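You operate a simulated robot arm through the tools that you are given. There is no shell and no other tool.

Carry out the task below with a simulated robot arm. There is one attempt and no reset: what you move stays moved.

Task
Put things in order on the workbench top. At the end: the cream card (marked "3") stands on top of the silver reducer; the red flask (marked "AIR") stands where the blue rivet can stood; the orange clamp stands where the cream card stood; the blue rivet can stands where the orange clamp stood; whatever was shut is shut again. Leave all else as you found it, and nothing knocked over.

It is judged by the outcome, as a careful person would: the job done as asked, and still so three seconds after it is handed in. It fails if anything else is knocked over, pushed out of place, dropped, spilled or broken.

Robot
A 6-joint arm with a two-finger parallel gripper, fixed in place. Base frame: the origin is at the foot of the arm, x ahead of it, y to its left, z up; the work surface is at about z = 0. Units: mm, degrees, N and s.
With the tool pointing down near the work surface it reaches from about 140 to 580 mm from the base axis. Its first joint turns from -66.0 to 66.0 degrees. Payload 2.1 kg.
Tool frame: the origin (TCP) lies between the finger pads and is the grasp point; the fingertips stand 30 mm ahead of it; z points along the fingers, y is the line along which they close. Largest opening 94 mm; finger width 28, thickness 10; the body of the gripper, 50 by 96 mm, starts 55 mm behind the TCP.
Orientation is told as [roll, pitch, yaw] about the base's x, y, z axes, in that order, counted from this pose: with the fingers straight down and closing along the base's y, the tool's x points along the base's -x, its y along +y and its z along -z.

Tools
- The arm moves only by the tool drive_tool. Its argument "plan" is a list of rows, each a list of 7 numbers: the turn, a rotation vector about the tool's x, y, z in units of 5 degrees (1.0 is 5 degrees), then the shift along the tool's x, y, z in units of 20 mm (1.0 is 20 mm), then the opening, from 0 (shut) to 1 (fully open). In form: [[wx, wy, wz, x, y, z, hand], ...]. A call has 1 to 20 rows; each row shifts and turns the commanded pose from where the row before left it, along the tool's axes as they then stand. A call with a number of a shift or a turn outside -1 to 1 is refused whole. A row lasts 0.2 s, in which the tool goes at most 50 mm and 8.6 degrees; a call with a longer step from one row to the next is refused whole, and so is a gripper value outside its range. Where a pose cannot be reached the arm comes as near as it can. A force on the tool above 40 N (or 10 N above the force at the start of the call, whichever is more), or a blocked arm, ends the call early, and 0.2 s more pass. The fingers move at their own pace (about 72 mm/s each) and stop on an object; they squeeze with about 43 N. The grip force told is the motor's: it shows also when the fingers shut on nothing. Time passes only in rows, and 0.2 s behind the last, so rows that do not move let the fingers close. The reply holds the time, the measured pose of the TCP, the force on the tool along the base axes, the opening and the grip force, in the units named above and with some noise, with the torque about the TCP (base axes, N m) and any sound that the robot's microphone picked up.
- Cameras (640 x 400 px; columns grow to the right, rows downward): "scene" is fixed at [56.5, -370.4, 493.1]; the picture's right is [0.77, -0.64, 0.00], its down [-0.33, -0.39, -0.86] and it looks along [0.55, 0.66, -0.51] (base axes); focal length 214 px, centre (320, 200). "wrist" rides on the gripper at [76, 14, -103] in the tool frame; the picture's right is [-0.18, 0.98, 0.00], its down [-0.75, -0.14, -0.64] and it looks along [-0.63, -0.12, 0.77] (tool axes); focal length 243 px, centre (320, 200). There is no depth. A picture from a camera that has moved, and an enlarged one, comes with that camera's place and axes in the base frame and with its lens.
- grab_frame(camera): a new picture of that camera. No time passes.
- close_up(camera, box): a new picture of the part [left, top, right, bottom] of that camera's present view, enlarged. No time passes.
- close_job(): hands the job in; it is judged then, once.

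Nothing tells you positions but the pictures and the camera data. Unless the task says otherwise, let go and move clear before handing in.

The tools are called as a command line: name --pt "numbers of a row" for each row, then --argument value for the rest, lists and objects as JSON in quotes. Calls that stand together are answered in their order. drive_tool: Moves the arm, as the interface text tells. Its arguments: {"type":"object","properties":{"plan":{"type":"array"}},"required":["plan"]} The other tools are called the same way: grab_frame (camera) takes a picture; close_up (camera, box) takes an enlarged picture of a part of a camera's view; close_job () hands the job in.

At the start:

```text
clock: 0.0
tcp_pos: [279.0, -246.3, 402.0]
tool_rot: [-0.2, -0.1, -0.1]
wrist_force: [0.2, -0.8, 1.3]
wrist_torque: [-0.03, -0.04, -0.03]
width: 93.8
finger_force: 0.1
```

scene: 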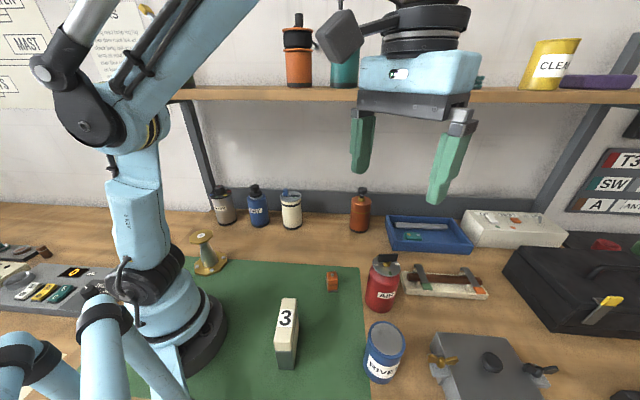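
wrist: 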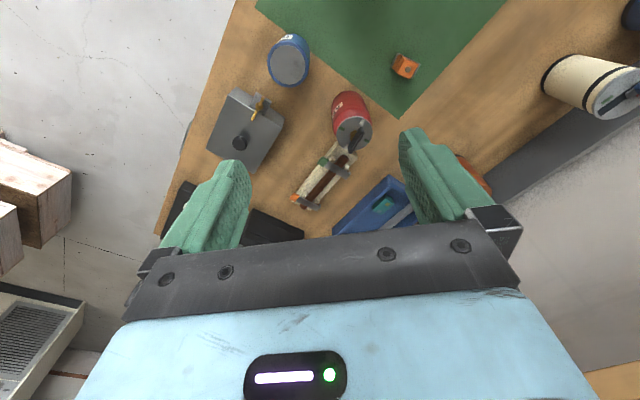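

I see a workbench with a green mat, the cream card "3", a red flask "AIR", a blue rivet can and a small orange thing that may be the clamp. I'll look closer before moving anything.

close_up --camera "scene" --box '[180, 220, 420, 400]'

close_up --camera "scene" --box '[360, 220, 640, 400]'

close_up --camera "scene" --box '[0, 160, 320, 360]'

close_up --camera "wrist" --box '[160, 0, 520, 230]'

```text
2.22 times, centred on (300, 310) of scene
camera zoom: at [56.5, -370.4, 493.1], right [0.77, -0.64, 0.0], down [-0.33, -0.39, -0.86], along [0.55, 0.66, -0.51], focal length 477 px, centre (364, -44)
```

zoom: 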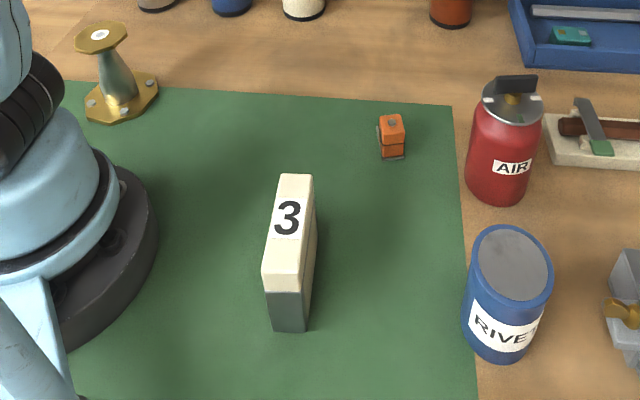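

```text
2.22 times, centred on (500, 310) of scene
camera zoom: at [56.5, -370.4, 493.1], right [0.77, -0.64, 0.0], down [-0.33, -0.39, -0.86], along [0.55, 0.66, -0.51], focal length 477 px, centre (-80, -44)
```

zoom: 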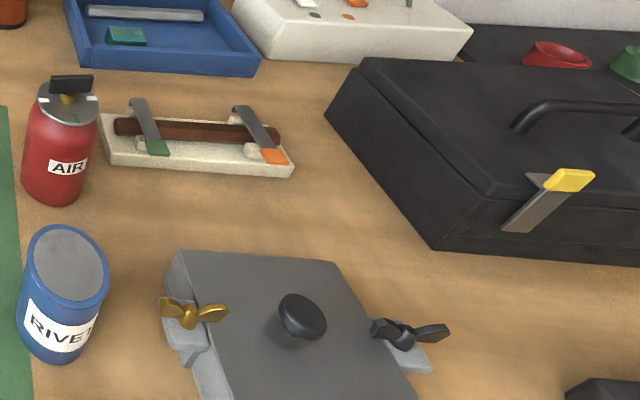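

```text
2.00 times, centred on (160, 260) of scene
camera zoom: at [56.5, -370.4, 493.1], right [0.77, -0.64, 0.0], down [-0.33, -0.39, -0.86], along [0.55, 0.66, -0.51], focal length 429 px, centre (640, 80)
```

zoom: 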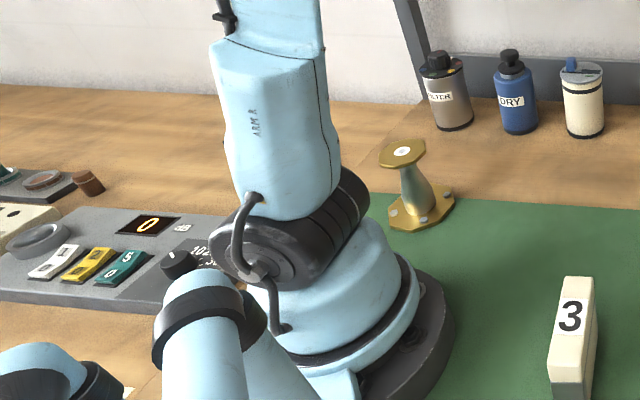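

```text
1.74 times, centred on (340, 115) of wrist
camera zoom: at [203.1, -230.9, 504.2], right [0.18, 0.98, 0.0], down [0.75, -0.14, 0.64], along [0.63, -0.12, -0.77], focal length 422 px, centre (285, 348)
```

zoom: 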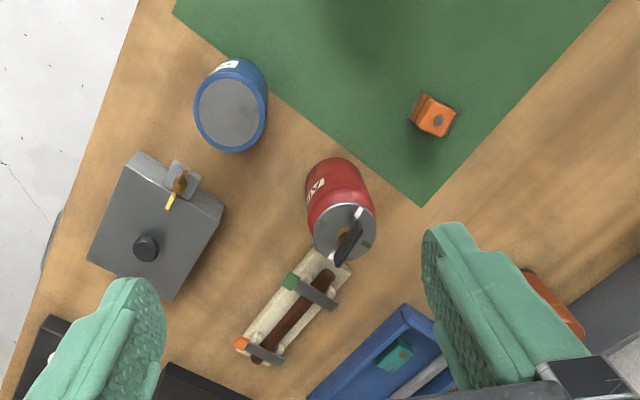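

I've located most of the objects. I still need to identify the silver reducer and find out what might be shut, so I'm looking closer at several spots.

close_up --camera "scene" --box '[170, 220, 250, 290]'

close_up --camera "scene" --box '[260, 260, 350, 380]'

close_up --camera "scene" --box '[350, 240, 450, 390]'

close_up --camera "scene" --box '[420, 310, 640, 400]'

close_up --camera "scene" --box '[380, 190, 640, 310]'

close_up --camera "scene" --box '[0, 230, 130, 400]'

```text
5.71 times, centred on (210, 255) of scene
camera zoom: at [56.5, -370.4, 493.1], right [0.77, -0.64, 0.0], down [-0.33, -0.39, -0.86], along [0.55, 0.66, -0.51], focal length 1226 px, centre (949, -114)
```

zoom: 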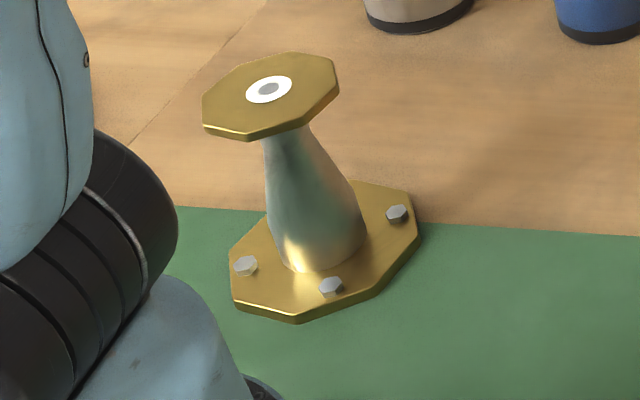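

```text
3.33 times, centred on (305, 320) of scene
camera zoom: at [56.5, -370.4, 493.1], right [0.77, -0.64, 0.0], down [-0.33, -0.39, -0.86], along [0.55, 0.66, -0.51], focal length 715 px, centre (370, -200)
```

zoom: 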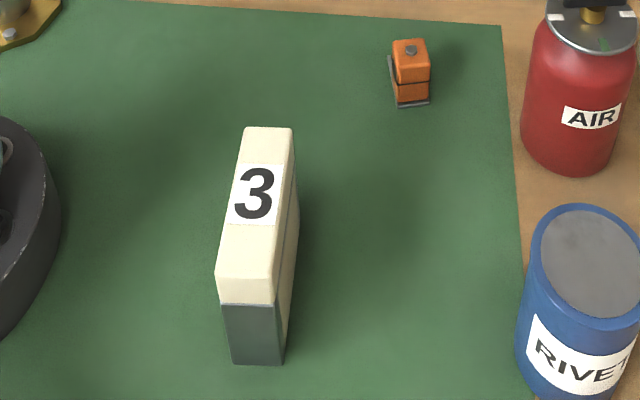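

```text
2.67 times, centred on (400, 315) of scene
camera zoom: at [56.5, -370.4, 493.1], right [0.77, -0.64, 0.0], down [-0.33, -0.39, -0.86], along [0.55, 0.66, -0.51], focal length 572 px, centre (107, -107)
```

zoom: 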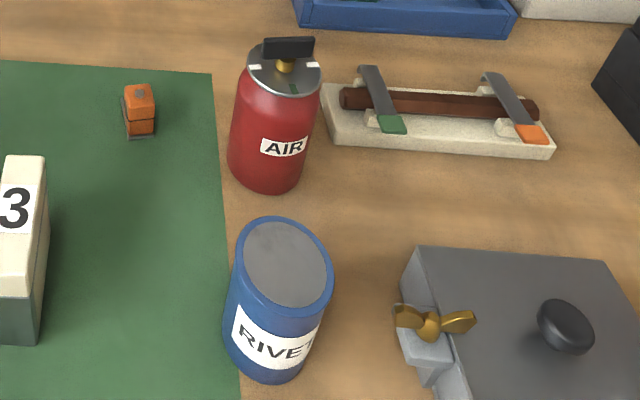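

```text
2.91 times, centred on (530, 355) of scene
camera zoom: at [56.5, -370.4, 493.1], right [0.77, -0.64, 0.0], down [-0.33, -0.39, -0.86], along [0.55, 0.66, -0.51], focal length 624 px, centre (-291, -251)
```

zoom: 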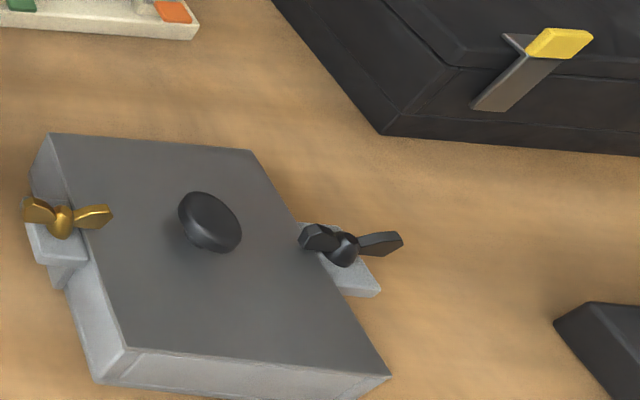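

```text
2.46 times, centred on (510, 250) of scene
camera zoom: at [56.5, -370.4, 493.1], right [0.77, -0.64, 0.0], down [-0.33, -0.39, -0.86], along [0.55, 0.66, -0.51], focal length 528 px, centre (-148, 77)
```

zoom: 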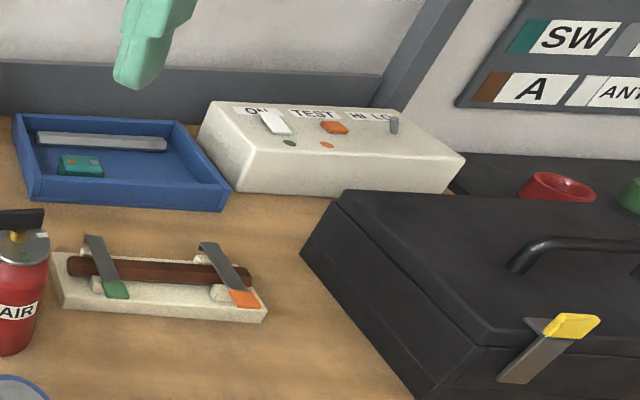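

```text
2.35 times, centred on (65, 315) of scene
camera zoom: at [56.5, -370.4, 493.1], right [0.77, -0.64, 0.0], down [-0.33, -0.39, -0.86], along [0.55, 0.66, -0.51], focal length 505 px, centre (920, -71)
```

zoom: 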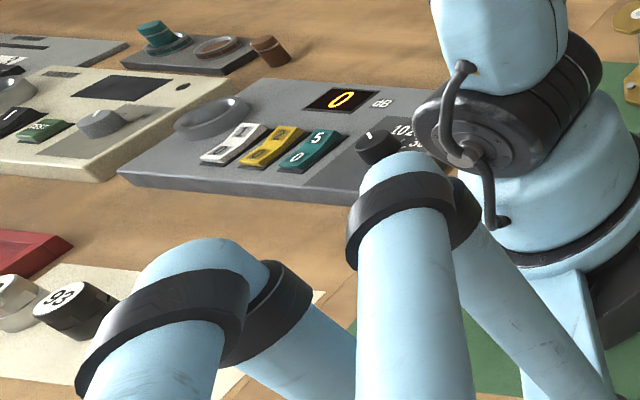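

The brass-flanged silver cone at about (95, 190) looks like the reducer. The card is near (154, -154), the rivet can near (271, -295), the clamp near (317, -106) and the flask near (381, -213). I'll turn the wrist and survey from above to refine these positions.

drive_tool --pt "0 0 1 0 0 0 1" --pt "0 0 1 0 0 0 1" --pt "0 0 1 0 0 0 1" --pt "0 0 1 0 0 0 1" --pt "0 0 1 0 0 0 1" --pt "0 0 1 0 0 0 1" --pt "0 0 1 0 0 0 1" --pt "0 0 1 0 0 0 1" --pt "0 0 1 0 0 0 1"

```text
clock: 2.0
tcp_pos: [279.2, -245.7, 401.4]
tool_rot: [0.0, -0.2, -45.2]
wrist_force: [0.4, 0.2, 0.1]
wrist_torque: [-0.01, -0.02, 0.02]
width: 94.1
finger_force: 0.0
```

The wrist now points along -45°. I'll draw back toward the base and lower a little so the card, can and clamp come into view.

drive_tool --pt "0 0 0 1 0 0.5 1" --pt "0 0 0 1 0 0.5 1" --pt "0 0 0 1 0 0.5 1" --pt "0 0 0 1 0 0.5 1" --pt "0 0 0 1 0 0.5 1" --pt "0 0 0 1 0 0.5 1" --pt "0 0 0 1 0 0.5 1"

grab_frame --camera "wrist"

grab_frame --camera "scene"

```text
clock: 3.6
tcp_pos: [180.4, -147.1, 329.9]
tool_rot: [-0.1, 0.0, -45.0]
wrist_force: [0.1, 0.9, -0.2]
wrist_torque: [0.01, 0.01, -0.03]
width: 93.9
finger_force: 0.1
```

```text
taken
camera wrist: at [135.2, -81.9, 432.3], right [0.83, 0.56, 0.0], down [0.43, -0.63, 0.64], along [0.36, -0.53, -0.77], focal length 243 px, centre (320, 200)
```

wrist: 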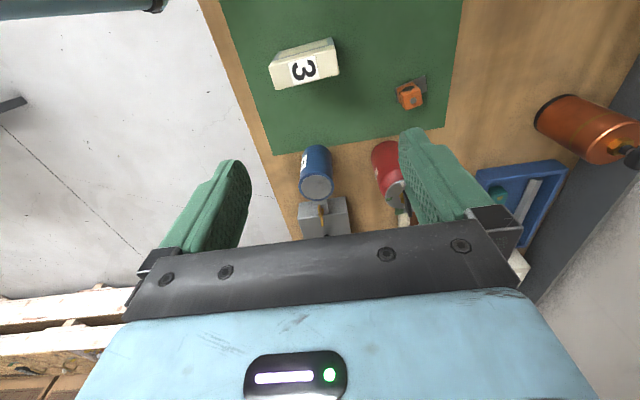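

```text
taken
```

scene: 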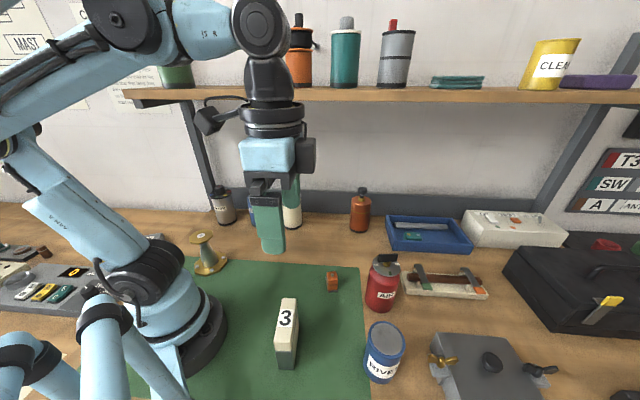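

The wrist camera now sees the card, clamp, can and flask. I'll enlarge each to fix their positions.

close_up --camera "wrist" --box '[250, 20, 360, 100]'

close_up --camera "wrist" --box '[370, 50, 450, 130]'

close_up --camera "wrist" --box '[280, 120, 420, 240]'

```text
5.00 times, centred on (305, 60) of wrist
camera zoom: at [135.2, -81.9, 432.3], right [0.83, 0.56, 0.0], down [0.43, -0.63, 0.64], along [0.36, -0.53, -0.77], focal length 1213 px, centre (395, 900)
```

zoom: 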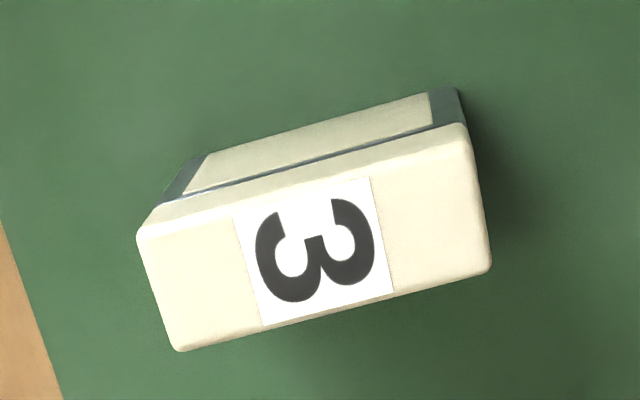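

```text
5.00 times, centred on (410, 90) of wrist
camera zoom: at [135.2, -81.9, 432.3], right [0.83, 0.56, 0.0], down [0.43, -0.63, 0.64], along [0.36, -0.53, -0.77], focal length 1213 px, centre (-130, 750)
```

zoom: 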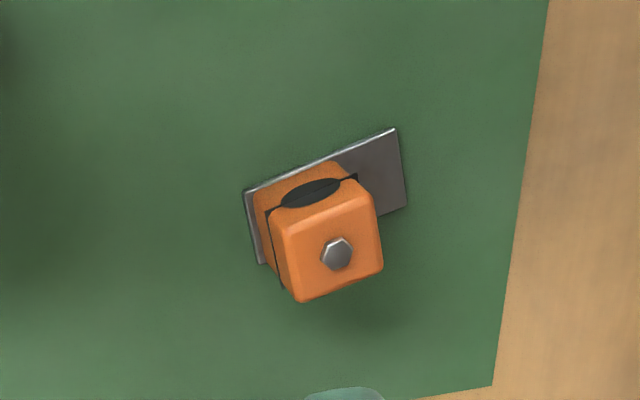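

```text
3.33 times, centred on (350, 180) of wrist
camera zoom: at [135.2, -81.9, 432.3], right [0.83, 0.56, 0.0], down [0.43, -0.63, 0.64], along [0.36, -0.53, -0.77], focal length 809 px, centre (220, 267)
```

zoom: 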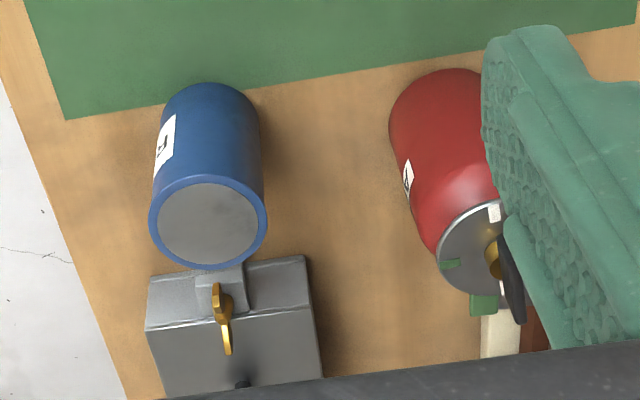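

The card is about 83 x 28 x 97 mm at (157, -148), turned about 49.5°. The clamp stands on a small plate near (325, -96), and the can is at (274, -293), 91 mm high and 62 mm wide. Next I'll swing over to look at the reducer.

drive_tool --pt "0 0 -1 0 0 0 1" --pt "0 0 -1 0 0 0 1" --pt "0 0 -1 0 0 0 1" --pt "0 0 -1 0 0 0 1" --pt "0 0 -1 0 0 0 1" --pt "0 0 -1 0 0 0 1" --pt "0 0 -1 0 0 0 1" --pt "0 0 -1 0 0 0 1" --pt "0 0 -1 0 0 0 1" --pt "0 0 0 0 1 0 1" --pt "0 0 0 0 1 0 1" --pt "0 0 0 0 1 0 1" --pt "0 0 0 0 1 0 1" --pt "0 0 0 0 1 0 1" --pt "0 0 0 0 1 0 1" --pt "0 0 0 0 1 0 1"

drive_tool --pt "0 0 -1 0 0 0 1" --pt "0 0 -1 0 0 0 1" --pt "0 0 -1 0 0 0 1" --pt "0 0 -1 0 0 0 1" --pt "0 0 -1 0 0 0 1" --pt "0 0 -1 0 0 0 1" --pt "0 0 -1 0 0 0 1" --pt "0 0 -1 0 0 0 1" --pt "0 0 -1 0 0 0 1" --pt "0 0 -1 0 0 0 1" --pt "0 0 -1 0 0 0 1" --pt "0 0 -1 0 0 0 1"

drive_tool --pt "0 0 0 -0.653 0.839 0 1" --pt "0 0 0 -0.653 0.839 0 1" --pt "0 0 0 -0.653 0.839 0 1" --pt "0 0 0 -0.653 0.839 0 1" --pt "0 0 0 -0.653 0.839 0 1" --pt "0 0 0 -0.653 0.839 0 1" --pt "0 0 0 -0.653 0.839 0 1" --pt "0 0 0 -0.653 0.839 0 1" --pt "0 0 0 -0.653 0.839 0 1"

grab_frame --camera "wrist"

grab_frame --camera "scene"

```text
clock: 7.0
tcp_pos: [180.9, -7.7, 332.0]
tool_rot: [-0.2, -0.2, -0.1]
wrist_force: [0.7, 0.5, 0.9]
wrist_torque: [0.01, 0.0, -0.01]
width: 94.1
finger_force: 0.1
```

```text
clock: 9.6
tcp_pos: [180.1, -7.3, 330.6]
tool_rot: [-0.2, 0.1, 60.1]
wrist_force: [-0.3, -0.3, 1.1]
wrist_torque: [0.04, -0.01, 0.03]
width: 93.9
finger_force: 0.0
```

```text
clock: 11.6
tcp_pos: [110.4, 170.4, 331.4]
tool_rot: [-0.1, 0.0, 60.1]
wrist_force: [0.4, -0.2, 0.0]
wrist_torque: [-0.02, 0.02, -0.01]
width: 94.1
finger_force: 0.1
```

```text
taken
camera wrist: at [58.8, 112.7, 434.9], right [-0.76, 0.65, 0.0], down [0.5, 0.58, 0.64], along [0.42, 0.49, -0.77], focal length 243 px, centre (320, 200)
```

wrist: 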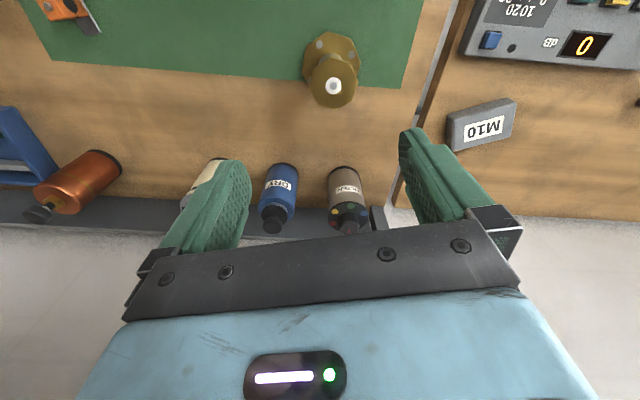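

```text
taken
```

scene: 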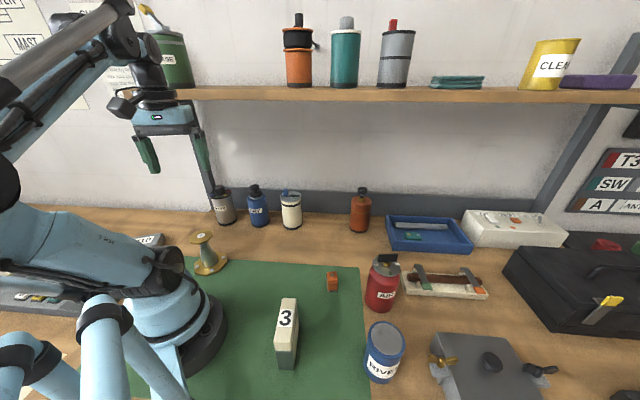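

The reducer is clearly in view of the wrist camera now. I'll enlarge it to get its top plate.

close_up --camera "wrist" --box '[280, 20, 380, 120]'

close_up --camera "wrist" --box '[0, 0, 160, 100]'

close_up --camera "scene" --box '[180, 225, 240, 285]'

```text
4.00 times, centred on (330, 70) of wrist
camera zoom: at [58.8, 112.7, 434.9], right [-0.76, 0.65, 0.0], down [0.5, 0.58, 0.64], along [0.42, 0.49, -0.77], focal length 970 px, centre (280, 720)
```

zoom: 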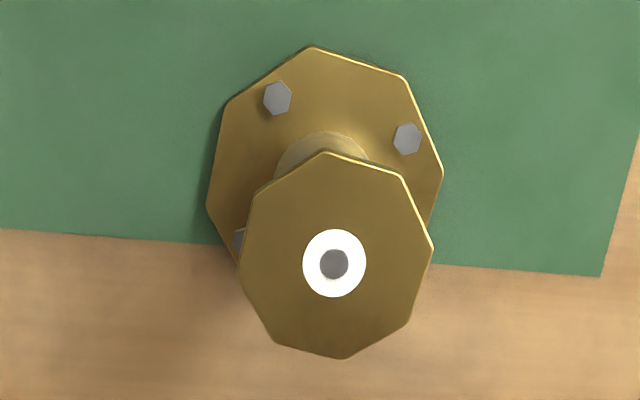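

```text
4.00 times, centred on (80, 50) of wrist
camera zoom: at [58.8, 112.7, 434.9], right [-0.76, 0.65, 0.0], down [0.5, 0.58, 0.64], along [0.42, 0.49, -0.77], focal length 970 px, centre (1280, 800)
```

zoom: 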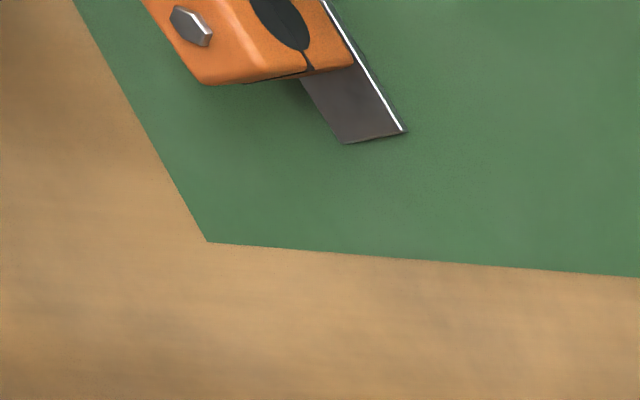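

```text
6.67 times, centred on (210, 255) of scene
camera zoom: at [56.5, -370.4, 493.1], right [0.77, -0.64, 0.0], down [-0.33, -0.39, -0.86], along [0.55, 0.66, -0.51], focal length 1430 px, centre (1053, -167)
```

zoom: 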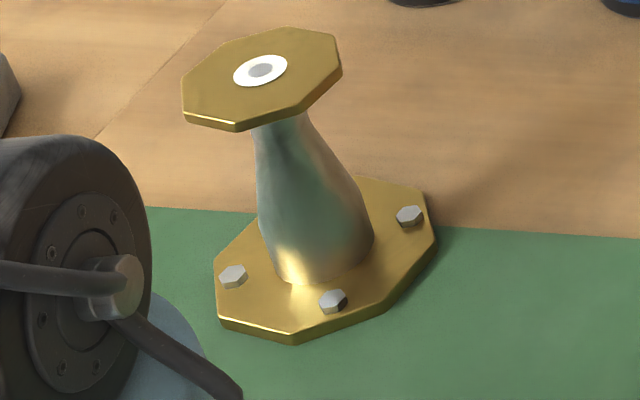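

The reducer's top plate is about 61 mm across, centred near (99.5, 187.5) at a height of 110 mm. I'll go back above the card at yaw 49° to grip it across its thin side.

drive_tool --pt "0 0 0.74 0 0 0 1" --pt "0 0 0.74 0 0 0 1" --pt "0 0 0.74 0 0 0 1" --pt "0 0 0 0.346 -0.96 0 1" --pt "0 0 0 0.346 -0.96 0 1" --pt "0 0 0 0.346 -0.96 0 1" --pt "0 0 0 0.346 -0.96 0 1" --pt "0 0 0 0.346 -0.96 0 1" --pt "0 0 0 0.346 -0.96 0 1" --pt "0 0 0 0.346 -0.96 0 1" --pt "0 0 0 0.346 -0.96 0 1" --pt "0 0 0 0.346 -0.96 0 1" --pt "0 0 0 0.931 -0.453 0 1" --pt "0 0 0 0.931 -0.453 0 1" --pt "0 0 0 0.931 -0.453 0 1" --pt "0 0 0 0.931 -0.453 0 1" --pt "0 0 0 0.931 -0.453 0 1" --pt "0 0 0 0.931 -0.453 0 1" --pt "0 0 0 0.931 -0.453 0 1" --pt "0 0 0 0.931 -0.453 0 1"

grab_frame --camera "wrist"

grab_frame --camera "scene"

```text
clock: 15.8
tcp_pos: [153.7, -149.2, 332.5]
tool_rot: [-0.1, 0.0, 48.8]
wrist_force: [-0.4, -0.5, -0.6]
wrist_torque: [-0.01, 0.04, -0.02]
width: 94.0
finger_force: 0.1
```

```text
taken
camera wrist: at [92.6, -196.8, 435.7], right [-0.62, 0.78, 0.0], down [0.6, 0.48, 0.64], along [0.5, 0.4, -0.77], focal length 243 px, centre (320, 200)
```

wrist: 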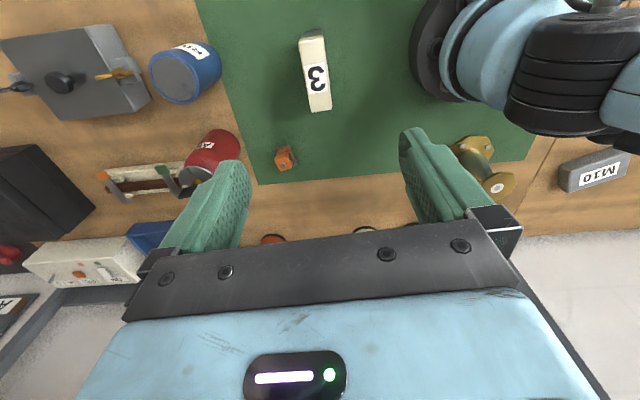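

```text
taken
```

scene: 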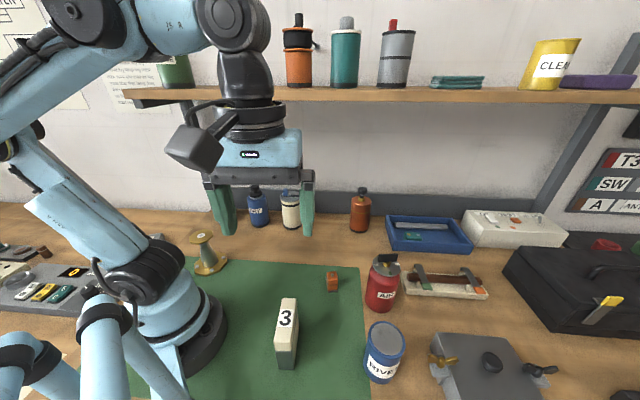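

The wrist is above the card with the jaws set across its thickness. I'll take close-ups to refine the card and flask positions.

close_up --camera "wrist" --box '[280, 20, 350, 120]'

close_up --camera "wrist" --box '[90, 30, 250, 210]'

close_up --camera "wrist" --box '[260, 130, 320, 190]'

```text
4.00 times, centred on (315, 70) of wrist
camera zoom: at [92.6, -196.8, 435.7], right [-0.62, 0.78, 0.0], down [0.6, 0.48, 0.64], along [0.5, 0.4, -0.77], focal length 970 px, centre (340, 720)
```

zoom: 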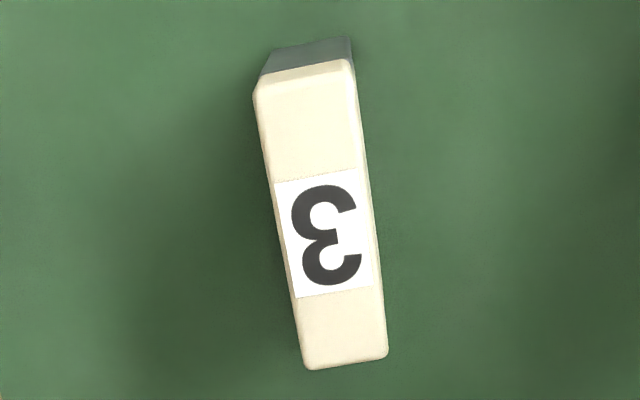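

```text
2.22 times, centred on (170, 120) of wrist
camera zoom: at [92.6, -196.8, 435.7], right [-0.62, 0.78, 0.0], down [0.6, 0.48, 0.64], along [0.5, 0.4, -0.77], focal length 539 px, centre (653, 378)
```

zoom: 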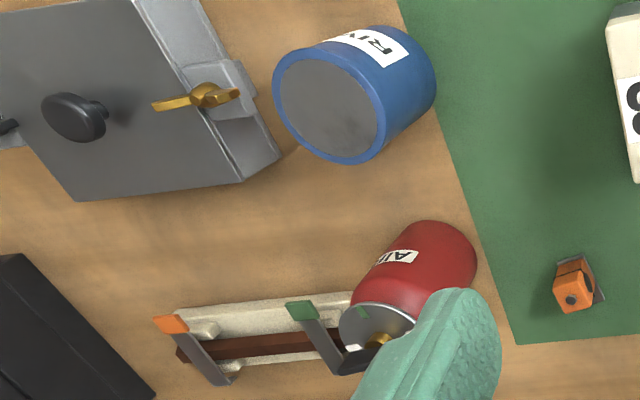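

```text
6.67 times, centred on (290, 160) of wrist
camera zoom: at [92.6, -196.8, 435.7], right [-0.62, 0.78, 0.0], down [0.6, 0.48, 0.64], along [0.5, 0.4, -0.77], focal length 1618 px, centre (520, 467)
```

zoom: 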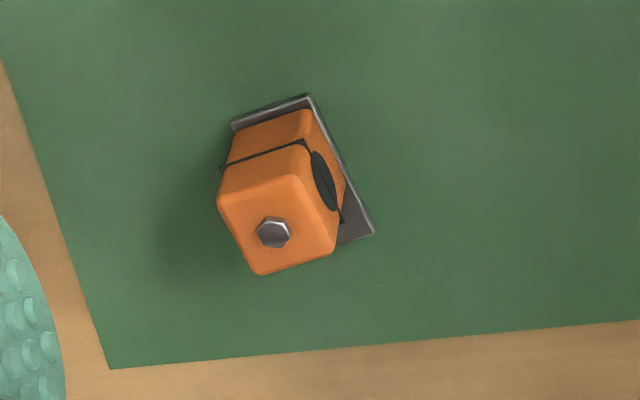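

The card's centre is at (157, -151), top near 95 mm. I'll correct the offset and come down to just above it to check the alignment.

drive_tool --pt "0 0 0 -0.04 -0.18 0.5 1" --pt "0 0 0 0 0 1 1" --pt "0 0 0 0 0 1 1" --pt "0 0 0 0 0 1 1" --pt "0 0 0 0 0 1 1" --pt "0 0 0 0 0 1 1" --pt "0 0 0 0 0 1 1" --pt "0 0 0 0 0 1 1" --pt "0 0 0 0 0 1 1" --pt "0 0 0 0 0 1 1"

grab_frame --camera "wrist"

grab_frame --camera "scene"

```text
clock: 18.0
tcp_pos: [158.7, -152.9, 139.8]
tool_rot: [0.0, 0.1, 48.8]
wrist_force: [-0.3, -0.7, 0.4]
wrist_torque: [-0.02, 0.03, 0.0]
width: 93.9
finger_force: 0.1
```

```text
taken
camera wrist: at [97.6, -200.0, 243.2], right [-0.62, 0.78, 0.0], down [0.6, 0.48, 0.64], along [0.51, 0.4, -0.77], focal length 243 px, centre (320, 200)
```

wrist: 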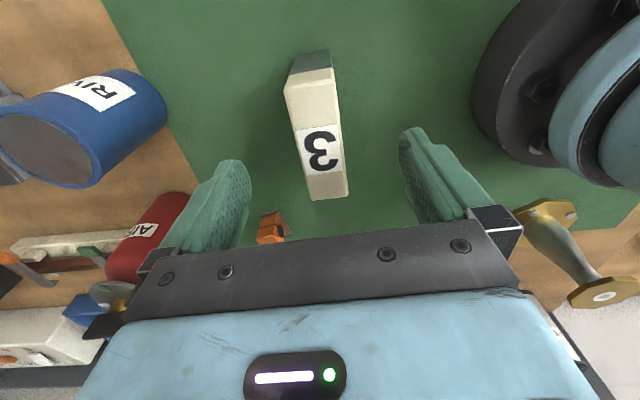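

```text
taken
```

scene: 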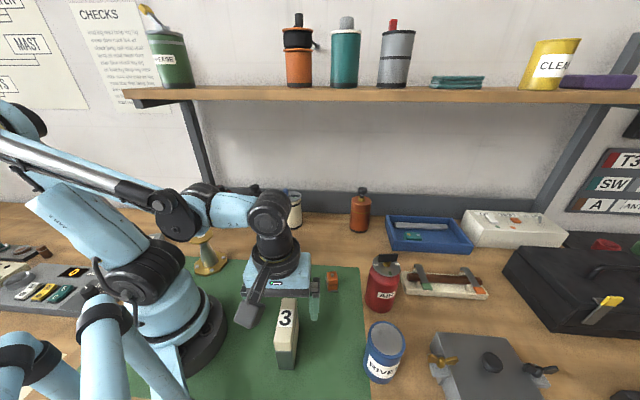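

The card sits between the fingers. I'll zoom in to check centring before the final descent.

close_up --camera "wrist" --box '[220, 40, 420, 240]'

```text
2.00 times, centred on (320, 140) of wrist
camera zoom: at [97.6, -200.0, 243.2], right [-0.62, 0.78, 0.0], down [0.6, 0.48, 0.64], along [0.51, 0.4, -0.77], focal length 485 px, centre (320, 320)
```

zoom: 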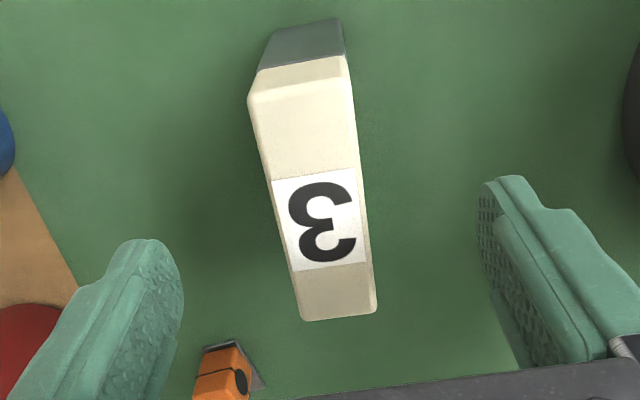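

Alignment is within about 1.5 mm. I'll descend to mid-height and close on the card.

drive_tool --pt "0 0 0 -0.06 0.07 0.9 1" --pt "0 0 0 0 0 0.95 1" --pt "0 0 0 0 0 0.95 1" --pt "0 0 0 0 0 0.9 1" --pt "0 0 0 0 0 0 1"

drive_tool --pt "0 0 0 0 0 0 0.7" --pt "0 0 0 0 0 0 0.4" --pt "0 0 0 0 0 0 0.2" --pt "0 0 0 0 0 0 0.2" --pt "0 0 0 0 0 0 0.2"

grab_frame --camera "scene"

```text
clock: 19.2
tcp_pos: [157.7, -149.9, 64.5]
tool_rot: [0.0, 0.0, 48.8]
wrist_force: [-0.1, 0.3, 0.4]
wrist_torque: [0.0, 0.01, -0.01]
width: 94.3
finger_force: 0.2
```

```text
clock: 20.4
tcp_pos: [157.6, -148.2, 64.4]
tool_rot: [-0.1, 0.0, 48.9]
wrist_force: [0.1, 0.2, 3.0]
wrist_torque: [0.1, 0.05, -0.01]
width: 34.1
finger_force: 43.2
```

```text
taken
```

scene: 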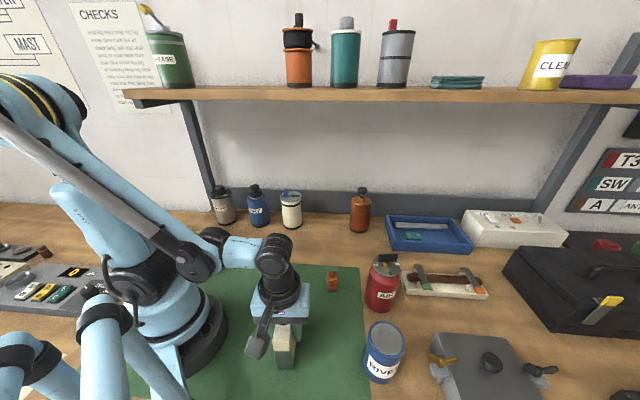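

The card is gripped at 34 mm width with 43 N. I'll lift it a little and check that it holds.

drive_tool --pt "0 0 0 0 0 -0.3 0.2" --pt "0 0 0 0 0 -0.7 0.2" --pt "0 0 0 0 0 -0.8 0.2" --pt "0 0 0 0 0 0 0.2"

grab_frame --camera "wrist"

grab_frame --camera "scene"

```text
clock: 21.4
tcp_pos: [159.4, -151.0, 100.0]
tool_rot: [-0.2, 0.1, 48.8]
wrist_force: [0.2, -0.2, -2.8]
wrist_torque: [0.04, 0.02, -0.01]
width: 34.0
finger_force: 43.2
```

```text
taken
camera wrist: at [97.4, -197.1, 203.9], right [-0.62, 0.78, 0.0], down [0.6, 0.48, 0.64], along [0.51, 0.4, -0.77], focal length 243 px, centre (320, 200)
```

wrist: 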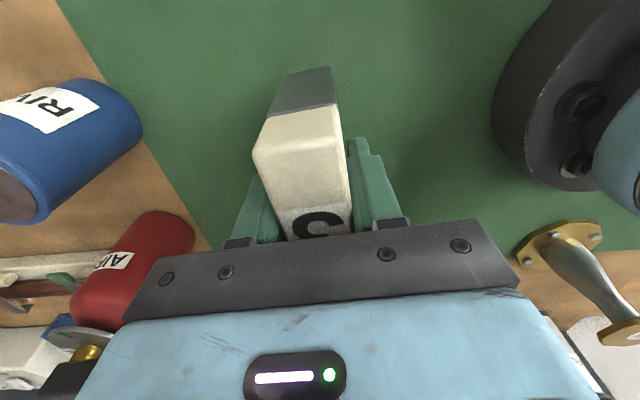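

```text
taken
```

scene: 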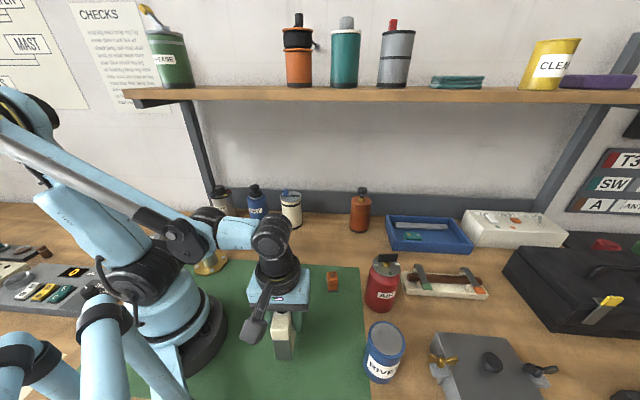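

The card holds firmly and weighs about 0.3 kg. I'll raise it and carry it in an arc toward the reducer.

drive_tool --pt "0 0 0 0 0 -1 0.2" --pt "0 0 0 0 0 -1 0.2" --pt "0 0 0 0 0 -1 0.2" --pt "0 0 0 0 0 -1 0.2" --pt "0 0 0 0 0 -1 0.2" --pt "0 0 0 0 0 -1 0.2" --pt "0 0 0 0 0 -1 0.2" --pt "0 0 0 0 0 -1 0.2" --pt "0 0 0 -0.926 0.47 0 0.2" --pt "0 0 0 -0.926 0.47 0 0.2" --pt "0 0 0 -0.926 0.47 0 0.2" --pt "0 0 0 -0.926 0.47 0 0.2" --pt "0 0 0 -0.926 0.47 0 0.2" --pt "0 0 0 -0.926 0.47 0 0.2" --pt "0 0 0 -0.926 0.47 0 0.2" --pt "0 0 0 -0.926 0.47 0 0.2"

drive_tool --pt "0 0 0 -0.337 0.963 0 0.2" --pt "0 0 0 -0.337 0.963 0 0.2" --pt "0 0 0 -0.337 0.963 0 0.2" --pt "0 0 0 -0.337 0.963 0 0.2" --pt "0 0 0 -0.337 0.963 0 0.2" --pt "0 0 0 -0.337 0.963 0 0.2" --pt "0 0 0 -0.337 0.963 0 0.2" --pt "0 0 0 -0.337 0.963 0 0.2" --pt "0 0 0 -0.337 0.963 0 0.2" --pt "0 0 0 -0.337 0.963 0 0.2"

grab_frame --camera "wrist"

grab_frame --camera "scene"

```text
clock: 24.8
tcp_pos: [198.5, 12.0, 264.5]
tool_rot: [-0.1, 0.0, 48.8]
wrist_force: [0.7, -1.0, -3.2]
wrist_torque: [-0.02, 0.0, 0.0]
width: 33.9
finger_force: 42.8
```

```text
clock: 27.0
tcp_pos: [97.9, 189.5, 261.1]
tool_rot: [-0.1, -0.1, 48.9]
wrist_force: [-0.6, -0.1, -2.9]
wrist_torque: [0.01, -0.01, -0.03]
width: 34.0
finger_force: 42.7
```

```text
taken
camera wrist: at [36.5, 142.3, 364.9], right [-0.62, 0.79, 0.0], down [0.6, 0.48, 0.64], along [0.51, 0.4, -0.77], focal length 243 px, centre (320, 200)
```

wrist: 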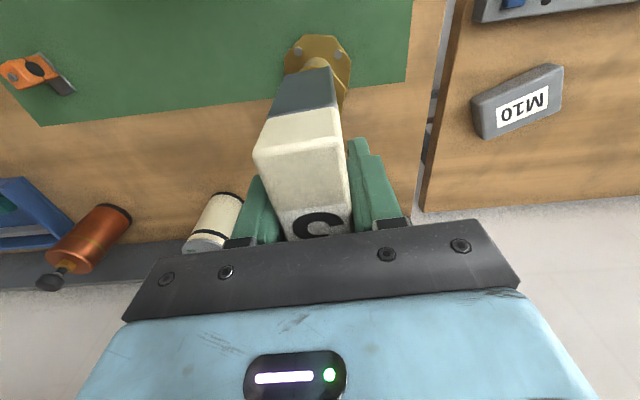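

```text
taken
```

scene: 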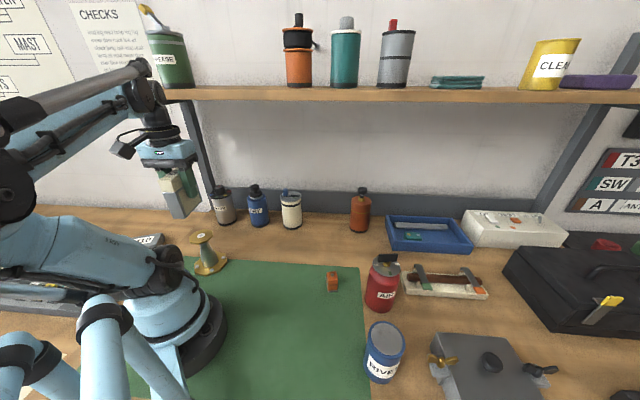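

The card is above the reducer. I'll correct 2 mm and descend most of the way, leaving a gap to check.

drive_tool --pt "0 0 0 0.02 -0.12 0.75 0.2" --pt "0 0 0 0 0 1 0.2" --pt "0 0 0 0 0 1 0.2" --pt "0 0 0 0 0 0.8 0.2" --pt "0 0 0 0 0 0 0.2"

grab_frame --camera "wrist"

close_up --camera "scene" --box '[140, 180, 260, 290]'

```text
clock: 28.2
tcp_pos: [98.7, 185.9, 192.0]
tool_rot: [0.0, -0.1, 48.9]
wrist_force: [-0.6, -0.5, -2.5]
wrist_torque: [0.03, -0.01, 0.0]
width: 34.1
finger_force: 42.6
```

```text
taken
camera wrist: at [37.9, 138.9, 294.2], right [-0.62, 0.78, 0.0], down [0.6, 0.48, 0.64], along [0.51, 0.4, -0.77], focal length 243 px, centre (320, 200)
```

wrist: 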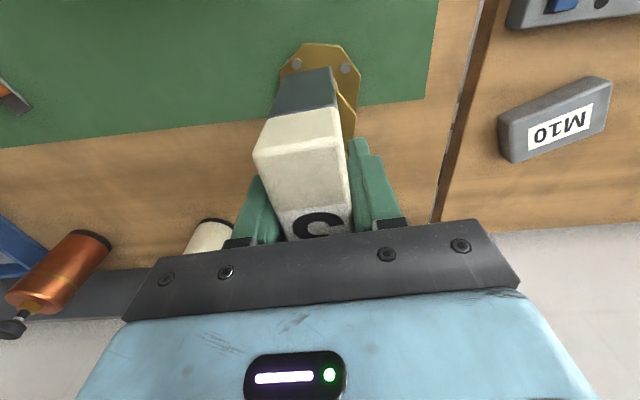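

```text
3.64 times, centred on (200, 235) of scene
camera zoom: at [56.5, -370.4, 493.1], right [0.77, -0.64, 0.0], down [-0.33, -0.39, -0.86], along [0.55, 0.66, -0.51], focal length 780 px, centre (756, 73)
```

zoom: 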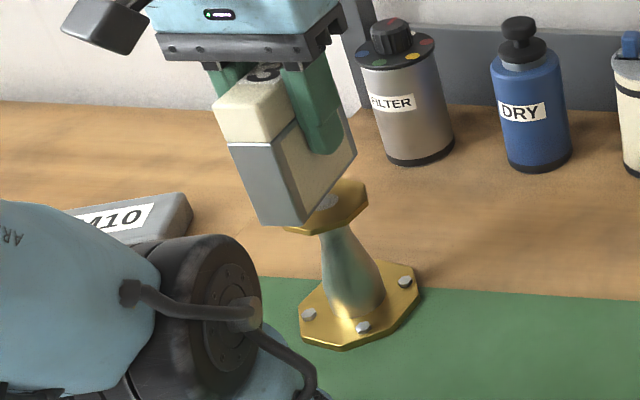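

The card is about 17 mm above the plate and roughly 4 mm short of centred. I'll nudge it to centre and lower further.

drive_tool --pt "0 0 0 -0.19 -0.065 0 0.2" --pt "0 0 0 0 0 0.3 0.2" --pt "0 0 0 0 0 0.25 0.2" --pt "0 0 0 0 0 0 0.2"

close_up --camera "scene" --box '[160, 200, 250, 280]'

close_up --camera "wrist" --box '[240, 20, 400, 180]'

```text
clock: 29.2
tcp_pos: [103.7, 187.9, 179.3]
tool_rot: [-0.1, 0.0, 48.9]
wrist_force: [-0.1, 0.1, -3.3]
wrist_torque: [-0.01, -0.01, 0.03]
width: 34.0
finger_force: 43.1
```

```text
5.00 times, centred on (205, 240) of scene
camera zoom: at [56.5, -370.4, 493.1], right [0.77, -0.64, 0.0], down [-0.33, -0.39, -0.86], along [0.55, 0.66, -0.51], focal length 1072 px, centre (895, 0)
```

zoom: 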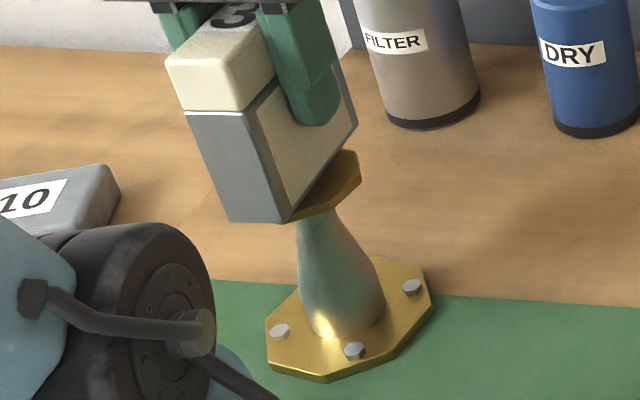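

```text
2.50 times, centred on (320, 100) of wrist
camera zoom: at [42.0, 141.1, 282.6], right [-0.62, 0.79, 0.0], down [0.6, 0.48, 0.64], along [0.51, 0.4, -0.77], focal length 606 px, centre (320, 450)
```

zoom: 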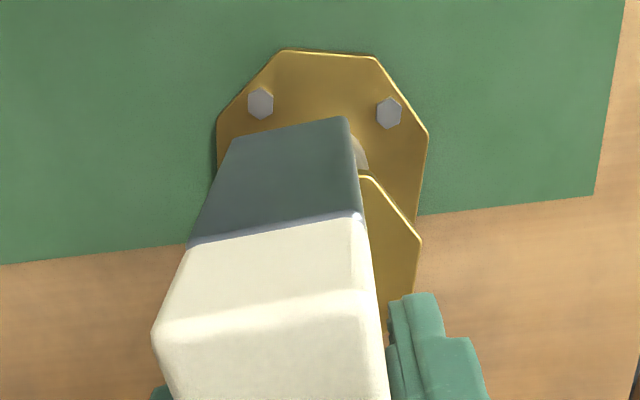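

Both cameras now put the card within about 2 mm of the plate's centre. I'll lower in small steps until contact.

drive_tool --pt "0 0 0 0 0 0.1 0.2" --pt "0 0 0 0 0 0.08 0.2" --pt "0 0 0 0 0 0 0.2"

close_up --camera "scene" --box '[170, 210, 240, 270]'

```text
clock: 30.0
tcp_pos: [101.0, 188.7, 176.3]
tool_rot: [-0.1, 0.0, 48.8]
wrist_force: [-0.5, 0.4, -2.9]
wrist_torque: [0.0, -0.01, -0.06]
width: 34.2
finger_force: 42.7
```

```text
6.67 times, centred on (205, 240) of scene
camera zoom: at [56.5, -370.4, 493.1], right [0.77, -0.64, 0.0], down [-0.33, -0.39, -0.86], along [0.55, 0.66, -0.51], focal length 1430 px, centre (1087, -67)
```

zoom: 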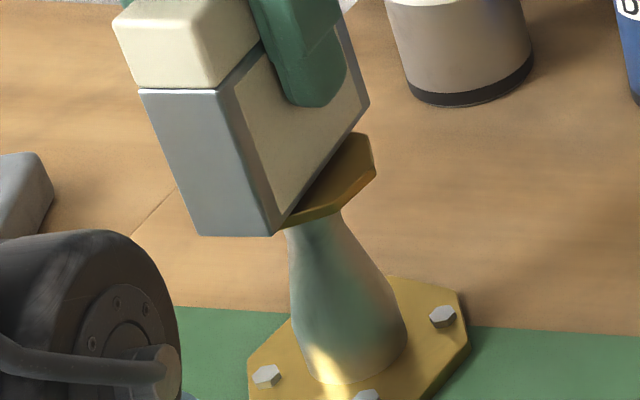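

No contact yet. I'll continue in 1 mm steps.

drive_tool --pt "0 0 0 0 0 0.05 0.2" --pt "0 0 0 0 0 0.05 0.2" --pt "0 0 0 0 0 0 0.2"

drive_tool --pt "0 0 0 0 0 0.05 0.2" --pt "0 0 0 0 0 0 0.2"

```text
clock: 30.8
tcp_pos: [101.7, 188.9, 174.4]
tool_rot: [0.0, 0.0, 48.8]
wrist_force: [0.3, 0.3, -3.4]
wrist_torque: [0.04, 0.03, 0.01]
width: 33.9
finger_force: 42.7
```

```text
clock: 31.4
tcp_pos: [103.2, 190.3, 174.1]
tool_rot: [-0.2, 0.0, 48.9]
wrist_force: [0.9, -2.6, 28.6]
wrist_torque: [0.14, 0.07, 0.0]
width: 34.0
finger_force: 43.1
```

Contact is made at z 174, pushing with about 29 N. I'll ease the press slightly, then open the fingers slowly.

drive_tool --pt "0 0 0 0 0 -0.025 0.2" --pt "0 0 0 0 0 0 0.2"

close_up --camera "scene" --box '[160, 200, 250, 280]'

```text
clock: 32.0
tcp_pos: [102.2, 189.5, 175.0]
tool_rot: [-0.1, 0.1, 48.9]
wrist_force: [-1.3, -2.9, 27.3]
wrist_torque: [0.05, 0.17, 0.01]
width: 34.3
finger_force: 43.2
```

```text
5.00 times, centred on (205, 240) of scene
camera zoom: at [56.5, -370.4, 493.0], right [0.77, -0.64, 0.0], down [-0.33, -0.39, -0.86], along [0.55, 0.66, -0.51], focal length 1072 px, centre (895, 0)
```

zoom: 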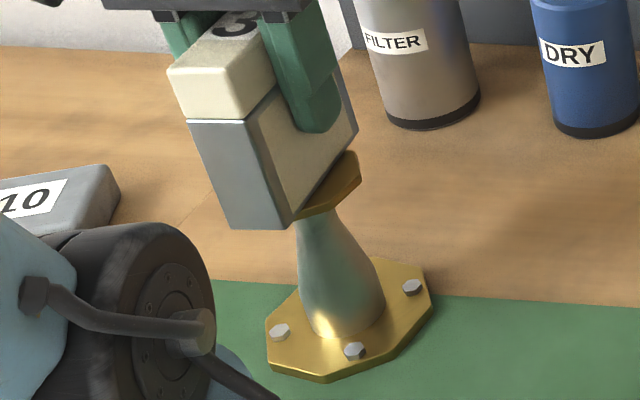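

drive_tool --pt "0 0 0 0 0 -0.025 0.2" --pt "0 0 0 0 0 0 0.2"

```text
clock: 32.6
tcp_pos: [102.0, 188.6, 173.8]
tool_rot: [-0.1, -0.1, 48.9]
wrist_force: [1.8, 0.7, 15.7]
wrist_torque: [0.05, 0.09, 0.01]
width: 34.0
finger_force: 43.2
```

The force has dropped to about 16 N. I'll ease off once more, then release gradually.

drive_tool --pt "0 0 0 0 0 -0.02 0.2" --pt "0 0 0 0 0 0 0.2"

```text
clock: 33.2
tcp_pos: [103.3, 187.8, 174.1]
tool_rot: [-0.1, 0.0, 48.9]
wrist_force: [0.2, -0.6, -2.6]
wrist_torque: [-0.01, 0.01, 0.01]
width: 34.0
finger_force: 42.8
```

The load is back on the gripper, so the card hovers within a fraction of a millimetre of the plate. I'll lower 0.3 mm and open slowly.

drive_tool --pt "0 0 0 0 0 0.015 0.2" --pt "0 0 0 0 0 0 0.2" --pt "0 0 0 0 0 0 0.38" --pt "0 0 0 0 0 0 0.4" --pt "0 0 0 0 0 0 0.44" --pt "0 0 0 0 0 0 0.5"

close_up --camera "scene" --box '[150, 180, 260, 290]'

grab_frame --camera "wrist"

```text
clock: 34.6
tcp_pos: [102.8, 188.5, 176.0]
tool_rot: [-0.1, 0.0, 48.9]
wrist_force: [0.6, -0.4, -0.2]
wrist_torque: [-0.02, 0.01, -0.01]
width: 47.2
finger_force: 0.0
```

```text
3.64 times, centred on (205, 235) of scene
camera zoom: at [56.5, -370.4, 493.1], right [0.77, -0.64, 0.0], down [-0.33, -0.39, -0.86], along [0.55, 0.66, -0.51], focal length 780 px, centre (738, 73)
```

zoom: 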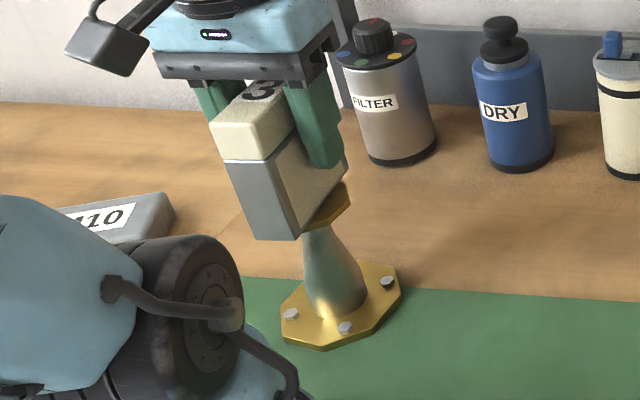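

```text
taken
camera wrist: at [41.4, 141.2, 278.5], right [-0.62, 0.78, 0.0], down [0.6, 0.48, 0.64], along [0.51, 0.4, -0.77], focal length 243 px, centre (320, 200)
```

wrist: 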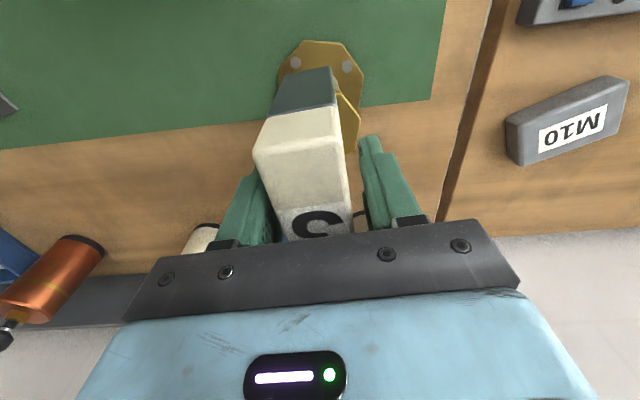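

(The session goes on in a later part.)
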